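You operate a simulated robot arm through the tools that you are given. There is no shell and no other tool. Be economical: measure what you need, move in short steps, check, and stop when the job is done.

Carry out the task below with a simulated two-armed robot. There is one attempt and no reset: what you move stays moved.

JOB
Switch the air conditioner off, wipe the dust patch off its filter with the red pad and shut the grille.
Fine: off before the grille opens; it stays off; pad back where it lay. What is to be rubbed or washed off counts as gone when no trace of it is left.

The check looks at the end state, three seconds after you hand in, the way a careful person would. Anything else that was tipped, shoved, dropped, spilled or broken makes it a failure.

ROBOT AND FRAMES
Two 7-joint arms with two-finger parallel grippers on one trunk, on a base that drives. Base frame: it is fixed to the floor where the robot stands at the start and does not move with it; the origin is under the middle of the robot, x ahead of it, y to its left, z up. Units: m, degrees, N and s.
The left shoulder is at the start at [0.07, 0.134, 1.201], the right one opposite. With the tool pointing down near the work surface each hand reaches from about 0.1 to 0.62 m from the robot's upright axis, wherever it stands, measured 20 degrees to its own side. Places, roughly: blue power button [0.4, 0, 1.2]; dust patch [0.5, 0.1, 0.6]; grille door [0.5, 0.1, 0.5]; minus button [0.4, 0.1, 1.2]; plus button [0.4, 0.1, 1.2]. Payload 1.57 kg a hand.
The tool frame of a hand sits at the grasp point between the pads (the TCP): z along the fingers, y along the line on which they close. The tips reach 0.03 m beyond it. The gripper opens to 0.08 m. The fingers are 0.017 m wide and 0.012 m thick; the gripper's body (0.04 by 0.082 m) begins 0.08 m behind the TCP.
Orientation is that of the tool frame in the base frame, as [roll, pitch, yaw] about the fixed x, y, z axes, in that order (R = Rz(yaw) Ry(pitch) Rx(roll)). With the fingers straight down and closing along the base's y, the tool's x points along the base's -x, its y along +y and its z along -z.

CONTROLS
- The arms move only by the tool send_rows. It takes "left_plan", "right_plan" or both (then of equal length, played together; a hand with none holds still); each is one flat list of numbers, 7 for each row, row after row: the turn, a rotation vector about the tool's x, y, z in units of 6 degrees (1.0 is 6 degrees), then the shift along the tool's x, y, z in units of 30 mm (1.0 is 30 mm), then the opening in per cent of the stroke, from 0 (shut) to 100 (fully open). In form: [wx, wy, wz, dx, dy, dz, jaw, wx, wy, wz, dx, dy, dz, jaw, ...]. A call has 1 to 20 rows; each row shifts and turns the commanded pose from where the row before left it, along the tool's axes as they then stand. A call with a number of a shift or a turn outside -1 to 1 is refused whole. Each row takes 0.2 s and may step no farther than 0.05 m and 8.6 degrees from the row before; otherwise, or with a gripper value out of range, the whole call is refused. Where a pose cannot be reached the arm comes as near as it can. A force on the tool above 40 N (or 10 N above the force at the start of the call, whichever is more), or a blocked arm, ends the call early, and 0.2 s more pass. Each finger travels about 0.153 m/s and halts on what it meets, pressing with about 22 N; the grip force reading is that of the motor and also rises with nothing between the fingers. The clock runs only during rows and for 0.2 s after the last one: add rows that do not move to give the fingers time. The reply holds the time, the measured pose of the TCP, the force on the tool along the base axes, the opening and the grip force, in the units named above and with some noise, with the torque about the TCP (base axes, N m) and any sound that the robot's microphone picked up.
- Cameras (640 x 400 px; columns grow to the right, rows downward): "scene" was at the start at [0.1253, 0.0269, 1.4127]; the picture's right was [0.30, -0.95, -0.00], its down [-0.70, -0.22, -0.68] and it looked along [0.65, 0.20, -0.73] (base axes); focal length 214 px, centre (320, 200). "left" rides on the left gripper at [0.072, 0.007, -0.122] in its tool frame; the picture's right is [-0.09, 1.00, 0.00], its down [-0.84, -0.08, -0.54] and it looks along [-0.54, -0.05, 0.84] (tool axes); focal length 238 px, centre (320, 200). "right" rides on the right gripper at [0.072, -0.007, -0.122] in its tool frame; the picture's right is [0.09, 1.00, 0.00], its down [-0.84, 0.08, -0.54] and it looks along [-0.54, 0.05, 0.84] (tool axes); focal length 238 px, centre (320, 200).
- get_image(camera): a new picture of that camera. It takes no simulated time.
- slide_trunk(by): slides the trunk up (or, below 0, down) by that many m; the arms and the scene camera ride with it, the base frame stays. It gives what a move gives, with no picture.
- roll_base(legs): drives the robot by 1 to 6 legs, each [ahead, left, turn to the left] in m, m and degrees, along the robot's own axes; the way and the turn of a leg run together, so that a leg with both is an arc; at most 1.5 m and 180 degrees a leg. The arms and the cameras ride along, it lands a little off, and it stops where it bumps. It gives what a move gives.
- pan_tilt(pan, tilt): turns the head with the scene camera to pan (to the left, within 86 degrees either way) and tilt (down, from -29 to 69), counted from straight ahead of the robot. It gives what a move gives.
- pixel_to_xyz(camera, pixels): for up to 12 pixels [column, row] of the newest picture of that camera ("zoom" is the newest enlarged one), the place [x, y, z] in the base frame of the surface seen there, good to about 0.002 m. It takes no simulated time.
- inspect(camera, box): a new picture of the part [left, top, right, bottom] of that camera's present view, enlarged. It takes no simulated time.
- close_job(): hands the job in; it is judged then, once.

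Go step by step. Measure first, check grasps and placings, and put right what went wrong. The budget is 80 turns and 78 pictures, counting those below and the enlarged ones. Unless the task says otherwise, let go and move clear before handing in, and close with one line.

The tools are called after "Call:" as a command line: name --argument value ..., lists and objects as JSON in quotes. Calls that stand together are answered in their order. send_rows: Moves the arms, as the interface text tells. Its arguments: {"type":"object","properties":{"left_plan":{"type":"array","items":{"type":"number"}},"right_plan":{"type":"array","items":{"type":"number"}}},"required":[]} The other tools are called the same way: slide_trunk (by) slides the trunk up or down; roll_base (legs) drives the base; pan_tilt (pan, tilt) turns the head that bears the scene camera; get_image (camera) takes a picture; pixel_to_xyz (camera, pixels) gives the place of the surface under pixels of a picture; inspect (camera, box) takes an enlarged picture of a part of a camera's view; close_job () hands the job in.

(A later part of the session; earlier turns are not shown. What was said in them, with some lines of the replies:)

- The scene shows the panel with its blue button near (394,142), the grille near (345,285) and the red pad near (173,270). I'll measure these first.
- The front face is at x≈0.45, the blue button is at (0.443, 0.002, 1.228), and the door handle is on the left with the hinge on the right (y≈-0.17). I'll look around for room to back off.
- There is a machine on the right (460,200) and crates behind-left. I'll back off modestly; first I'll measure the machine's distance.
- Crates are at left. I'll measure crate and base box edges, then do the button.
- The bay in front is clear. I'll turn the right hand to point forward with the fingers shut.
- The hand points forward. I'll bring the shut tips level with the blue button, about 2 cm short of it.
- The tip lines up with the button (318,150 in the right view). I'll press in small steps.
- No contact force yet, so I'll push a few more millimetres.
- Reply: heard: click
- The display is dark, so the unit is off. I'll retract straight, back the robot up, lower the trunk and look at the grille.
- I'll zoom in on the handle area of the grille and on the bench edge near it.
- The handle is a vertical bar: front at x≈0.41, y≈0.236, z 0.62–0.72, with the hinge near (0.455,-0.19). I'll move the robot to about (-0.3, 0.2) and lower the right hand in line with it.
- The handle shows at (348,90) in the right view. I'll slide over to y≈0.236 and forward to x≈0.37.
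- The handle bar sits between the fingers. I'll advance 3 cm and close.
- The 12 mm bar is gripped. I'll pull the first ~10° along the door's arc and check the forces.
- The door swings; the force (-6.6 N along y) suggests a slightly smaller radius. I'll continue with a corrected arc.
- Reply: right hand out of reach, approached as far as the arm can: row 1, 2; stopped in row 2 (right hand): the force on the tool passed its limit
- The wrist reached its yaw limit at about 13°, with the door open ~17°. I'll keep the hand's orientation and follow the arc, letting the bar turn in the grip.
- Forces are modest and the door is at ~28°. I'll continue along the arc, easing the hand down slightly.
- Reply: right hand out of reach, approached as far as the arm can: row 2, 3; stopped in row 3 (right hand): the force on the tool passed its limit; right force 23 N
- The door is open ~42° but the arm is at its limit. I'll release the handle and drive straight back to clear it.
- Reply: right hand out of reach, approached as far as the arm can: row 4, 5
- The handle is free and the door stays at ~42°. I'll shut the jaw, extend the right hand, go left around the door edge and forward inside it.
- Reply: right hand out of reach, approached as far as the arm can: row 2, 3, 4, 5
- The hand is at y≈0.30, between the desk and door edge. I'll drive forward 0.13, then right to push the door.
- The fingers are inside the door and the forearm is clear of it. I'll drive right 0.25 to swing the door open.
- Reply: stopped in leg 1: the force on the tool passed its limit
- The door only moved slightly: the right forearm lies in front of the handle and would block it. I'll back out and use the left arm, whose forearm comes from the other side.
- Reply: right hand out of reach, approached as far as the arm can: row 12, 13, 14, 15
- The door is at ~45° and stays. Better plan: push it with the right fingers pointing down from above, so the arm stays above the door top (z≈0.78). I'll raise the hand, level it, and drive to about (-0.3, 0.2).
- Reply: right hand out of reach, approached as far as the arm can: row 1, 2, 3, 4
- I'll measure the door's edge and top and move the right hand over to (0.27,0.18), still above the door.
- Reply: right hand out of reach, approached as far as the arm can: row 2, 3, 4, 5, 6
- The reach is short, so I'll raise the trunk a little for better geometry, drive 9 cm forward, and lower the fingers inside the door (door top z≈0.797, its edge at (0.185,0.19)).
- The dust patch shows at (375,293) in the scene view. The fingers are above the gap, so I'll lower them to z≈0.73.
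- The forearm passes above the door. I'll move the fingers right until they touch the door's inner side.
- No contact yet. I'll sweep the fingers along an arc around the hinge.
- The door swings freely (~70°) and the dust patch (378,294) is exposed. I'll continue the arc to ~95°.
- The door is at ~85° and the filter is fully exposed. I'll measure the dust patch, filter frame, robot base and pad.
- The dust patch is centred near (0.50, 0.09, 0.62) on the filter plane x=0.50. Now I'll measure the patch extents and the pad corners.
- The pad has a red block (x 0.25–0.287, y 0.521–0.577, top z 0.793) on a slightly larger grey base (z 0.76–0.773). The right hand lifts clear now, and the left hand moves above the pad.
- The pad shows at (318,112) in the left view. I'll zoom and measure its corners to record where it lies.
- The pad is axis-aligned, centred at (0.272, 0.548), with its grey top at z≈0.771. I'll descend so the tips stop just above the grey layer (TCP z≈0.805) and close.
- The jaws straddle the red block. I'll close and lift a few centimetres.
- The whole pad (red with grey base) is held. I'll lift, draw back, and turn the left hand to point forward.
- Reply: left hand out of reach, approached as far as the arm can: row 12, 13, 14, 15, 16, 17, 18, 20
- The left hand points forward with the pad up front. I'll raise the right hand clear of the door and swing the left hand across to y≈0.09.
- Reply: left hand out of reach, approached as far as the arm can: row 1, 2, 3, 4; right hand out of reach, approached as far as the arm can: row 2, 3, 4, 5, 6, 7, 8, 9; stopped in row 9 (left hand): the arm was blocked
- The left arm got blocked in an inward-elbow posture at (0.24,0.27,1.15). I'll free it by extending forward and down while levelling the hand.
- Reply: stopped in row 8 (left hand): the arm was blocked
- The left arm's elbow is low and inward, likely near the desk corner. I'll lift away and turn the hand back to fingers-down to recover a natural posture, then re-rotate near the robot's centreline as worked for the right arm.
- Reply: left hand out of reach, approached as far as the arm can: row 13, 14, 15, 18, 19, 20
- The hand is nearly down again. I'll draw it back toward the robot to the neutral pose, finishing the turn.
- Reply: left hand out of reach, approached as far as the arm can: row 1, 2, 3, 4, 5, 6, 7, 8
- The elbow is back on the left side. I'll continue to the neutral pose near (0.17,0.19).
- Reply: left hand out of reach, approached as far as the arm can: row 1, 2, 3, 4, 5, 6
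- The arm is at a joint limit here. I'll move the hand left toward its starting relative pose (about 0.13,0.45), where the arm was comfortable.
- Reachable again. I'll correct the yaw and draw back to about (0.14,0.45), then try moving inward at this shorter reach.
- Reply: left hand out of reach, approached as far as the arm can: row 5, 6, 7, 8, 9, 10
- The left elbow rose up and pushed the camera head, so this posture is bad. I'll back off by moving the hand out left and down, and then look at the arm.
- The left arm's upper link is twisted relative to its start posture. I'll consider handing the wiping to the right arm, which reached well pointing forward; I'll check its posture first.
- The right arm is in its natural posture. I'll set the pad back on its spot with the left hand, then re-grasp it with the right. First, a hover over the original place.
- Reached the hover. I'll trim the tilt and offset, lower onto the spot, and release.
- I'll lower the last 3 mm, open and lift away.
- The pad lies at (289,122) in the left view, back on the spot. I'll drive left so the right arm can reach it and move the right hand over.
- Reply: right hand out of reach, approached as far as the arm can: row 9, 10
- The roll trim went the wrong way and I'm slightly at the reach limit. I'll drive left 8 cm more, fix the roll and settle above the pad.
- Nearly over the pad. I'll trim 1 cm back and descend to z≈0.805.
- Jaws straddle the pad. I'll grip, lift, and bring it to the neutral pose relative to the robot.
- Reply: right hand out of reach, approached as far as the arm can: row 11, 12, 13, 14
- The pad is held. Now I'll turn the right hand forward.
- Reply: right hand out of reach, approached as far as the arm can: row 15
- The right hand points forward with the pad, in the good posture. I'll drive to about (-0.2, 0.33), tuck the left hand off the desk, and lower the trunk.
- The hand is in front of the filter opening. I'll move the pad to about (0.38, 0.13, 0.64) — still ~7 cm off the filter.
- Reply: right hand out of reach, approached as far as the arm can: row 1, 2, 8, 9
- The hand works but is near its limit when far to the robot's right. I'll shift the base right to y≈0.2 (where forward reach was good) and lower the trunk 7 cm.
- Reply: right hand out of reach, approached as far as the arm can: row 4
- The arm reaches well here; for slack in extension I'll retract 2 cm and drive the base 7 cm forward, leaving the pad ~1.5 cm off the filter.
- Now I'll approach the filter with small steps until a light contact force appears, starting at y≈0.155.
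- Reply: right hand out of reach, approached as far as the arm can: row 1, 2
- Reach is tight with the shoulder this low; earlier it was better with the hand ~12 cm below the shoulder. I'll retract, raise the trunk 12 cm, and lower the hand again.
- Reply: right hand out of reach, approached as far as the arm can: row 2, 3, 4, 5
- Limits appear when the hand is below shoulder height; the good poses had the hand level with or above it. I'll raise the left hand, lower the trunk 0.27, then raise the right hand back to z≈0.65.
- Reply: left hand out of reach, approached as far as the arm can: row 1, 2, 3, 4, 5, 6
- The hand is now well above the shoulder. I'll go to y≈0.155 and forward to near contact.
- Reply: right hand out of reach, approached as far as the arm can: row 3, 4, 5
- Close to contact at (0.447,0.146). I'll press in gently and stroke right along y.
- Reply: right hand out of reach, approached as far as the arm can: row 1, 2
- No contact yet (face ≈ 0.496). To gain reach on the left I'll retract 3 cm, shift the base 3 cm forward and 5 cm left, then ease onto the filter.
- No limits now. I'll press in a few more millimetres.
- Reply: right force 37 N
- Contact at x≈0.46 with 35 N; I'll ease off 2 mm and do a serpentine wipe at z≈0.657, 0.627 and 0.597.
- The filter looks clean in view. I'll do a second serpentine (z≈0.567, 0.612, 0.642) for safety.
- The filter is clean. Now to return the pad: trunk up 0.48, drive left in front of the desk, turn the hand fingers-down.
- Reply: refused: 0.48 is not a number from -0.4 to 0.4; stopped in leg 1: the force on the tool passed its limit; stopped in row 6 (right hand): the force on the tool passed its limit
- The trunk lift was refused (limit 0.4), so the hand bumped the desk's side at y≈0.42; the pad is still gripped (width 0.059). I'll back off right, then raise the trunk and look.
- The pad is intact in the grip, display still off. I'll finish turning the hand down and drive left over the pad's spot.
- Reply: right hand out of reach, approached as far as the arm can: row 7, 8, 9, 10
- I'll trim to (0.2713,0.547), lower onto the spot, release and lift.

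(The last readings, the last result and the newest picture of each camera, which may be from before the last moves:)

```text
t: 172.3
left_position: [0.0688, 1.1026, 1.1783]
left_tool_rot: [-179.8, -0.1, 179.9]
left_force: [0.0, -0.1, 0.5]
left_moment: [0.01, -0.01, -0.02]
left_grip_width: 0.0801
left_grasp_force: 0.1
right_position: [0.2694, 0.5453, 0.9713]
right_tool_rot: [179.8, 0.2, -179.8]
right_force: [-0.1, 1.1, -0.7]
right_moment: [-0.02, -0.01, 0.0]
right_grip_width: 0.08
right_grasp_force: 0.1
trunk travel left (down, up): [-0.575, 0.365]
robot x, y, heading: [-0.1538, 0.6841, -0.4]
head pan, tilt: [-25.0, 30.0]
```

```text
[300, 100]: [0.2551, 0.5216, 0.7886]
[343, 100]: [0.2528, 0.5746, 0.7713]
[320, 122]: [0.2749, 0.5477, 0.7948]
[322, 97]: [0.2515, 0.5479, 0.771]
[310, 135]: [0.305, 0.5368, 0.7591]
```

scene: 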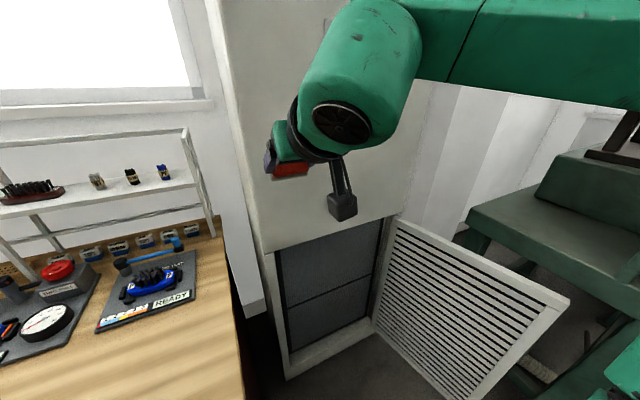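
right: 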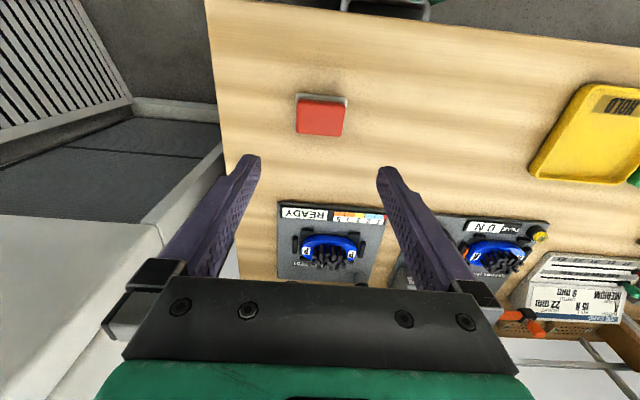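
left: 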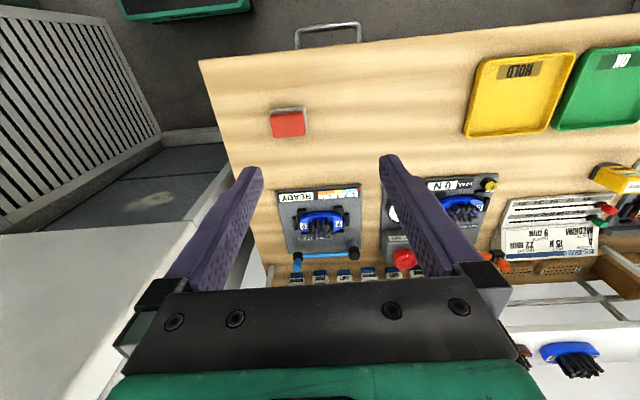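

The pad is back on its spot. Now for the grille: I'll back off, drive right, move the shut right fingers over the open door to its outer side, and lower them there.

Call:
roll_base --legs '[[-0.17, 0, 0], [0, -0.535, 0]]'

Call:
send_rows --right_plan '[0, 0, 0, 0, -1, 0, 0, 0, 0, 0, 0, -1, 0, 0, 0, 0, 0, 0, -1, 0, 0, 0, 0, 0, 0, -1, 0, 0, 0, 0, 0, 0, -1, 0, 0, 0, 0, 0, 0, -1, 0, 0, 0, 0, 0, 0, -1, 0, 0, 0, 0, 0, 0, -1, 0, 0, 0, 0, 0, 0, -1, 0, 0]'

Call:
pan_tilt --pan -30 --tilt 42

Call:
get_image --camera "scene"

```text
t: 176.5
left_position: [-0.1028, 0.5694, 1.1782]
left_tool_rot: [-179.8, 0.0, -179.8]
left_force: [0.1, -0.7, 0.3]
left_moment: [-0.01, 0.0, -0.02]
left_grip_width: 0.0801
left_grasp_force: 0.1
right_position: [0.0987, 0.0138, 0.9706]
right_tool_rot: [-180.0, 0.2, -179.3]
right_force: [-0.3, 0.6, -0.2]
right_moment: [0.02, 0.0, 0.01]
right_grip_width: 0.08
right_grasp_force: 0.1
trunk travel left (down, up): [-0.575, 0.365]
robot x, y, heading: [-0.328, 0.1506, 0.0]
head pan, tilt: [-25.0, 30.0]
```

```text
t: 178.5
left_position: [-0.1047, 0.5685, 1.179]
left_tool_rot: [-179.9, -0.1, -179.7]
left_force: [-0.2, 0.3, -0.8]
left_moment: [0.03, 0.01, 0.02]
left_grip_width: 0.0801
left_grasp_force: 0.1
right_position: [0.101, -0.1941, 0.9696]
right_tool_rot: [179.7, 0.3, -179.5]
right_force: [-0.7, 0.8, -0.6]
right_moment: [0.01, 0.01, 0.02]
right_grip_width: 0.0
right_grasp_force: 21.5
right hand out of reach, approached as far as the arm can: row 8, 9
trunk travel left (down, up): [-0.575, 0.365]
robot x, y, heading: [-0.3268, 0.1486, -0.1]
head pan, tilt: [-25.0, 30.0]
```

```text
t: 179.2
left_position: [-0.105, 0.5687, 1.1786]
left_tool_rot: [-179.8, -0.1, -179.7]
left_force: [0.7, -0.8, -0.1]
left_moment: [-0.02, -0.02, 0.02]
left_grip_width: 0.0799
left_grasp_force: 0.1
right_position: [0.1014, -0.1965, 0.9689]
right_tool_rot: [179.8, 0.2, -179.4]
right_force: [0.2, 0.0, -0.3]
right_moment: [0.0, 0.01, -0.03]
right_grip_width: 0.0
right_grasp_force: 21.6
trunk travel left (down, up): [-0.575, 0.365]
robot x, y, heading: [-0.3234, 0.1511, 0.2]
head pan, tilt: [-30.0, 42.0]
```

```text
5 pictures are left
```

scene: 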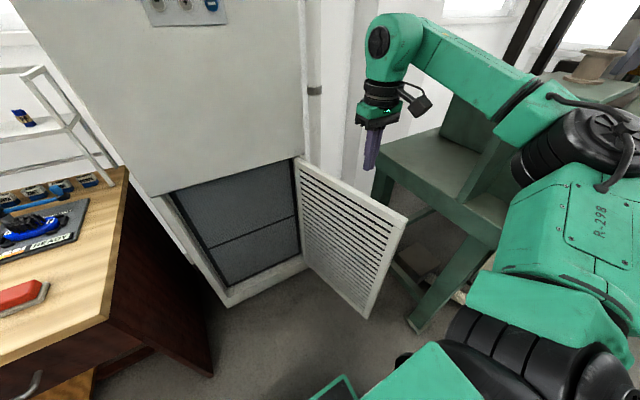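

The hand is at y≈-0.195 and needs ~8 cm more to the right to clear the door. I'll check the door's edge, shift the base right 8.5 cm and descend outside it.

Call:
pixel_to_xyz --camera "scene" --pixels '[[402, 222], [350, 190], [366, 310], [310, 163]]'

Call:
roll_base --legs '[[0, -0.085, 0]]'

Call:
get_image --camera "right"

```text
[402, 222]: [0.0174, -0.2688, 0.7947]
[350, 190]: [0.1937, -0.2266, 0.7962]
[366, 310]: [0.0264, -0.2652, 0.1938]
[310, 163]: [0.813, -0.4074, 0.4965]
```

```text
t: 180.3
left_position: [-0.1044, 0.4842, 1.1784]
left_tool_rot: [-179.7, -0.1, -179.7]
left_force: [-0.4, -0.5, 0.0]
left_moment: [0.02, -0.04, -0.01]
left_grip_width: 0.08
left_grasp_force: 0.1
right_position: [0.1024, -0.28, 0.9697]
right_tool_rot: [179.8, 0.2, -179.5]
right_force: [0.3, -0.7, 0.0]
right_moment: [0.01, -0.04, -0.02]
right_grip_width: 0.0
right_grasp_force: 21.1
trunk travel left (down, up): [-0.575, 0.365]
robot x, y, heading: [-0.3276, 0.0649, -0.1]
head pan, tilt: [-30.0, 42.0]
```

```text
4 pictures are left
```

right: 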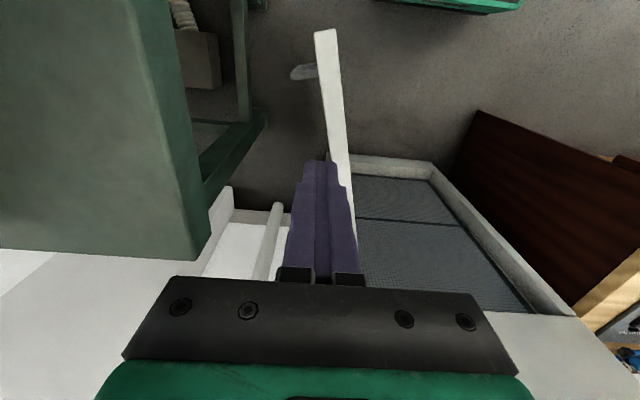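

The door stands at ~100° (edge at (0.017,-0.269)), so I need a bit more clearance: 4.5 cm further right, then descend outside and sweep the door inward along its arc.

Call:
roll_base --legs '[[0, -0.045, 0]]'

Call:
send_rows --right_plan '[0, 0, 0, 0, 0, 1, 0, 0, 0, 0, 0, 0, 1, 0, 0, 0, 0, 0, 0, 1, 0, 0, 0, 0, 0, 0, 1, 0, 0, 0, 0, 0, 0, 1, 0, 0, 0, 0, 0, 0, 1, 0, 0, 0, 0, 0, 0, 1, 0, 0, 0, 0, 0, 0, 1, 0, 0, 0, 0, 0, 0, 0.3, 0]'

Call:
send_rows --right_plan '[0, 0, 0, 0.228, 0.609, 0, 0, 0, 0, 0, 0.196, 0.62, 0, 0, 0, 0, 0, 0.162, 0.63, 0, 0, 0, 0, 0, 0.127, 0.637, 0, 0, 0, 0, 0, 0.094, 0.643, 0, 0, 0, 0, 0, 0.059, 0.647, 0, 0, 0, 0, 0, 0.025, 0.65, 0, 0, 0, 0, 0, -0.01, 0.65, 0, 0, 0, 0, 0, -0.045, 0.648, 0, 0, 0, 0, 0, -0.079, 0.645, 0, 0, 0, 0, 0, -0.113, 0.64, 0, 0, 0, 0, 0, -0.147, 0.633, 0, 0, 0, 0, 0, -0.181, 0.624, 0, 0, 0, 0, 0, -0.214, 0.614, 0, 0, 0, 0, 0, -0.247, 0.601, 0, 0, 0, 0, 0, -0.279, 0.587, 0, 0, 0, 0, 0, -0.309, 0.572, 0, 0]'

Call:
get_image --camera "scene"

```text
t: 181.2
left_position: [-0.1034, 0.4417, 1.1772]
left_tool_rot: [-179.5, -0.1, -179.6]
left_force: [-0.3, -0.5, -0.7]
left_moment: [-0.02, -0.01, 0.01]
left_grip_width: 0.08
left_grasp_force: 0.0
right_position: [0.1017, -0.3236, 0.9698]
right_tool_rot: [-180.0, 0.2, -179.3]
right_force: [1.0, 0.0, 0.0]
right_moment: [-0.02, 0.04, 0.01]
right_grip_width: 0.0
right_grasp_force: 21.4
trunk travel left (down, up): [-0.575, 0.365]
robot x, y, heading: [-0.3285, 0.0195, 0.3]
head pan, tilt: [-30.0, 42.0]
```

```text
t: 183.2
left_position: [-0.1038, 0.4394, 1.1779]
left_tool_rot: [-179.7, -0.1, -179.6]
left_force: [0.8, 0.2, 0.0]
left_moment: [-0.01, 0.01, -0.01]
left_grip_width: 0.0803
left_grasp_force: 0.1
right_position: [0.1022, -0.3246, 0.72]
right_tool_rot: [179.9, 0.2, -179.3]
right_force: [-1.1, 0.3, 0.2]
right_moment: [-0.01, 0.01, 0.02]
right_grip_width: 0.0
right_grasp_force: 21.7
trunk travel left (down, up): [-0.575, 0.365]
robot x, y, heading: [-0.3276, 0.0216, 0.1]
head pan, tilt: [-30.0, 42.0]
```

```text
t: 186.8
left_position: [-0.105, 0.4393, 1.1785]
left_tool_rot: [-179.7, -0.2, -179.6]
left_force: [0.0, 0.5, 0.0]
left_moment: [-0.01, 0.03, 0.01]
left_grip_width: 0.0801
left_grasp_force: 0.0
right_position: [0.0852, -0.0677, 0.7478]
right_tool_rot: [179.7, 0.2, -179.3]
right_force: [-0.1, 1.1, -0.3]
right_moment: [0.02, 0.02, 0.0]
right_grip_width: 0.0
right_grasp_force: 21.1
right hand out of reach, approached as far as the arm can: row 13, 14, 15, 16, 17
trunk travel left (down, up): [-0.575, 0.365]
robot x, y, heading: [-0.3291, 0.0198, 0.1]
head pan, tilt: [-30.0, 42.0]
```

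```text
3 pictures are left
5 turns are left
```

scene: 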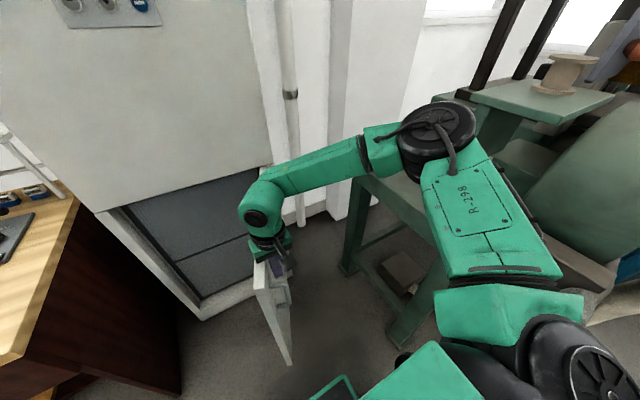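

The door has come in to ~70° and the fingers are on its outer face. I'll continue pushing it shut with the base, hand held fixed, along the arc.

Call:
roll_base --legs '[[0.05, 0.055, 0], [0.054, 0.055, 0], [0.07, 0.02, 0], [0.069, 0.01, 0], [0.06, 0, 0], [0.07, 0, 0]]'

Call:
get_image --camera "scene"

```text
t: 190.5
left_position: [0.1889, 0.5788, 1.1816]
left_tool_rot: [-179.8, 0.3, -179.7]
left_force: [0.3, -0.3, -1.6]
left_moment: [-0.03, 0.02, 0.01]
left_grip_width: 0.0801
left_grasp_force: 0.0
right_position: [0.3781, 0.0723, 0.7479]
right_tool_rot: [180.0, 0.3, -178.9]
right_force: [-0.7, -0.3, -0.3]
right_moment: [0.01, 0.0, -0.01]
right_grip_width: 0.0
right_grasp_force: 21.9
trunk travel left (down, up): [-0.575, 0.365]
robot x, y, heading: [-0.0281, 0.162, -0.0]
head pan, tilt: [-30.0, 42.0]
stopped in leg 5: the robot was blocked; the commanded pose is now the measured one
```

```text
2 pictures are left
4 turns are left
```

scene: 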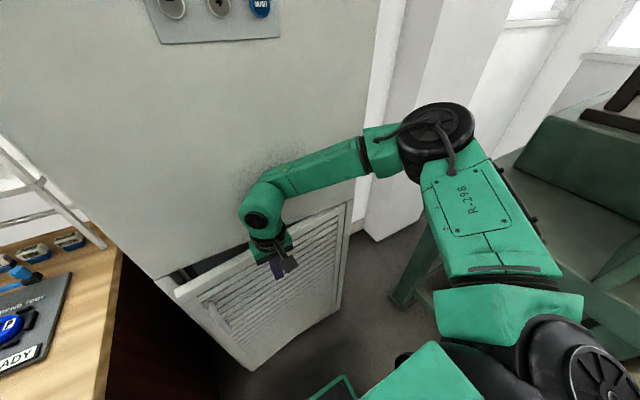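

The door is down to ~14°, but the wrist link met the cabinet front above the grille. I'll back 6 cm, tilt the fingers ~48° forward so the tips lead, push the door shut, then back away and look.

Call:
roll_base --legs '[[-0.06, 0, 0]]'

Call:
send_rows --right_plan '[0, -1, 0, 0, 0, 0, 0, 0, -1, 0, 0, 0, 0, 0, 0, -1, 0, 0, 0, 0, 0, 0, -1, 0, 0, 0, 0, 0, 0, -1, 0, 0, 0, 0, 0, 0, -1, 0, 0, 0, 0, 0, 0, -1, 0, 0, 0, 0, 0, 0, -1, 0, 0, 0, 0, 0]'

Call:
roll_base --legs '[[0.05, 0.02, 0], [0.05, 0.02, 0], [0.04, 0, 0]]'

Call:
get_image --camera "scene"

```text
t: 191.4
left_position: [0.1389, 0.5794, 1.1782]
left_tool_rot: [-179.9, -0.1, -179.5]
left_force: [-0.2, 0.8, 0.6]
left_moment: [-0.01, -0.01, 0.0]
left_grip_width: 0.0798
left_grasp_force: 0.1
right_position: [0.3253, 0.0723, 0.7455]
right_tool_rot: [180.0, -0.3, -179.1]
right_force: [0.4, 0.5, 1.7]
right_moment: [0.0, 0.02, 0.02]
right_grip_width: 0.0
right_grasp_force: 21.3
trunk travel left (down, up): [-0.575, 0.365]
robot x, y, heading: [-0.086, 0.1609, 0.3]
head pan, tilt: [-30.0, 42.0]
```

```text
t: 193.2
left_position: [0.1373, 0.5785, 1.1784]
left_tool_rot: [-179.8, 0.0, -179.6]
left_force: [-0.4, -2.0, -0.2]
left_moment: [0.04, 0.01, 0.01]
left_grip_width: 0.0801
left_grasp_force: 0.0
right_position: [0.3262, 0.0676, 0.7497]
right_tool_rot: [179.7, 47.8, -179.3]
right_force: [0.4, 0.4, 0.1]
right_moment: [0.04, 0.02, 0.03]
right_grip_width: 0.0
right_grasp_force: 21.4
right hand out of reach, approached as far as the arm can: row 8
trunk travel left (down, up): [-0.575, 0.365]
robot x, y, heading: [-0.0811, 0.1599, 0.2]
head pan, tilt: [-30.0, 42.0]
```

```text
t: 195.1
left_position: [0.251, 0.6193, 1.1809]
left_tool_rot: [-179.8, 0.1, -179.6]
left_force: [0.3, 0.1, 0.1]
left_moment: [-0.01, 0.03, -0.01]
left_grip_width: 0.0801
left_grasp_force: 0.1
right_position: [0.4277, 0.11, 0.7429]
right_tool_rot: [179.6, 45.7, -178.5]
right_force: [-19.2, 0.6, 6.1]
right_moment: [0.04, 0.11, -0.04]
right_grip_width: 0.0
right_grasp_force: 21.5
trunk travel left (down, up): [-0.575, 0.365]
robot x, y, heading: [0.034, 0.2, 0.0]
head pan, tilt: [-30.0, 42.0]
stopped in leg 3: the force on the tool passed its limit (the readings are from after the stop); the commanded pose is now the measured one
```

```text
1 pictures are left
3 turns are left
```

scene: 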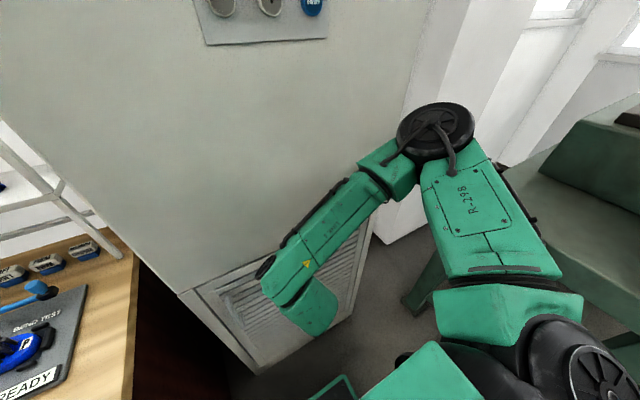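

The door looks flush, with the tip at x≈0.45 and 19 N against the frame. I'll back away and take the final look.

Call:
roll_base --legs '[[-0.35, 0, 0]]'

Call:
pan_tilt --pan 15 --tilt 35

Call:
get_image --camera "scene"

Call:
pixel_to_xyz --camera "scene" --pixels '[[320, 260], [300, 260], [310, 280], [330, 300], [340, 250], [350, 270]]'

```text
t: 197.4
left_position: [-0.0938, 0.6195, 1.1788]
left_tool_rot: [-179.8, 0.1, -179.7]
left_force: [0.0, 0.2, -0.2]
left_moment: [-0.02, 0.01, 0.01]
left_grip_width: 0.0803
left_grasp_force: 0.1
right_position: [0.0824, 0.1099, 0.7443]
right_tool_rot: [179.6, 46.1, -178.8]
right_force: [0.3, 0.1, 0.4]
right_moment: [0.0, 0.06, 0.0]
right_grip_width: 0.0
right_grasp_force: 21.5
trunk travel left (down, up): [-0.575, 0.365]
robot x, y, heading: [-0.3155, 0.1996, -0.2]
head pan, tilt: [-30.0, 42.0]
```

```text
t: 198.5
left_position: [-0.0937, 0.6193, 1.178]
left_tool_rot: [-179.9, 0.0, -179.6]
left_force: [0.3, 0.3, -0.6]
left_moment: [-0.02, -0.02, 0.0]
left_grip_width: 0.0802
left_grasp_force: 0.1
right_position: [0.0824, 0.1076, 0.7445]
right_tool_rot: [179.7, 46.1, -178.9]
right_force: [0.9, 0.5, -0.5]
right_moment: [-0.04, 0.02, -0.01]
right_grip_width: 0.0
right_grasp_force: 21.5
trunk travel left (down, up): [-0.575, 0.365]
robot x, y, heading: [-0.316, 0.2013, -0.1]
head pan, tilt: [15.0, 35.0]
```

```text
0 pictures are left
```

scene: 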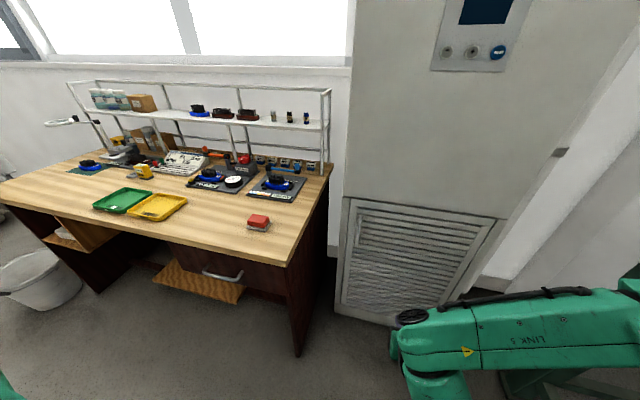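

```text
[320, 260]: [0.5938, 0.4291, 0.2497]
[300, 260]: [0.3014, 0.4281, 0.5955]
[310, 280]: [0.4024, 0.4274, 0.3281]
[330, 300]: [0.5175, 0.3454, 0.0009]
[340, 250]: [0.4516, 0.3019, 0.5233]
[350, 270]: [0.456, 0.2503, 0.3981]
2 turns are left
```

The grille is flush with its frame (both at x≈0.452–0.456 near pixels (340,250) and (350,270)), the display is dark, and the pad is back on the bench at (258,222). I'm handing in.

Call:
close_job

```text
The job is handed in.
```

The air conditioner is off, the dust is wiped off the filter, the grille is shut and the red pad is back on its spot. On the way, the right hand once bumped the side of the desk and the wrist touched the cabinet front; I saw nothing displaced in the last picture.
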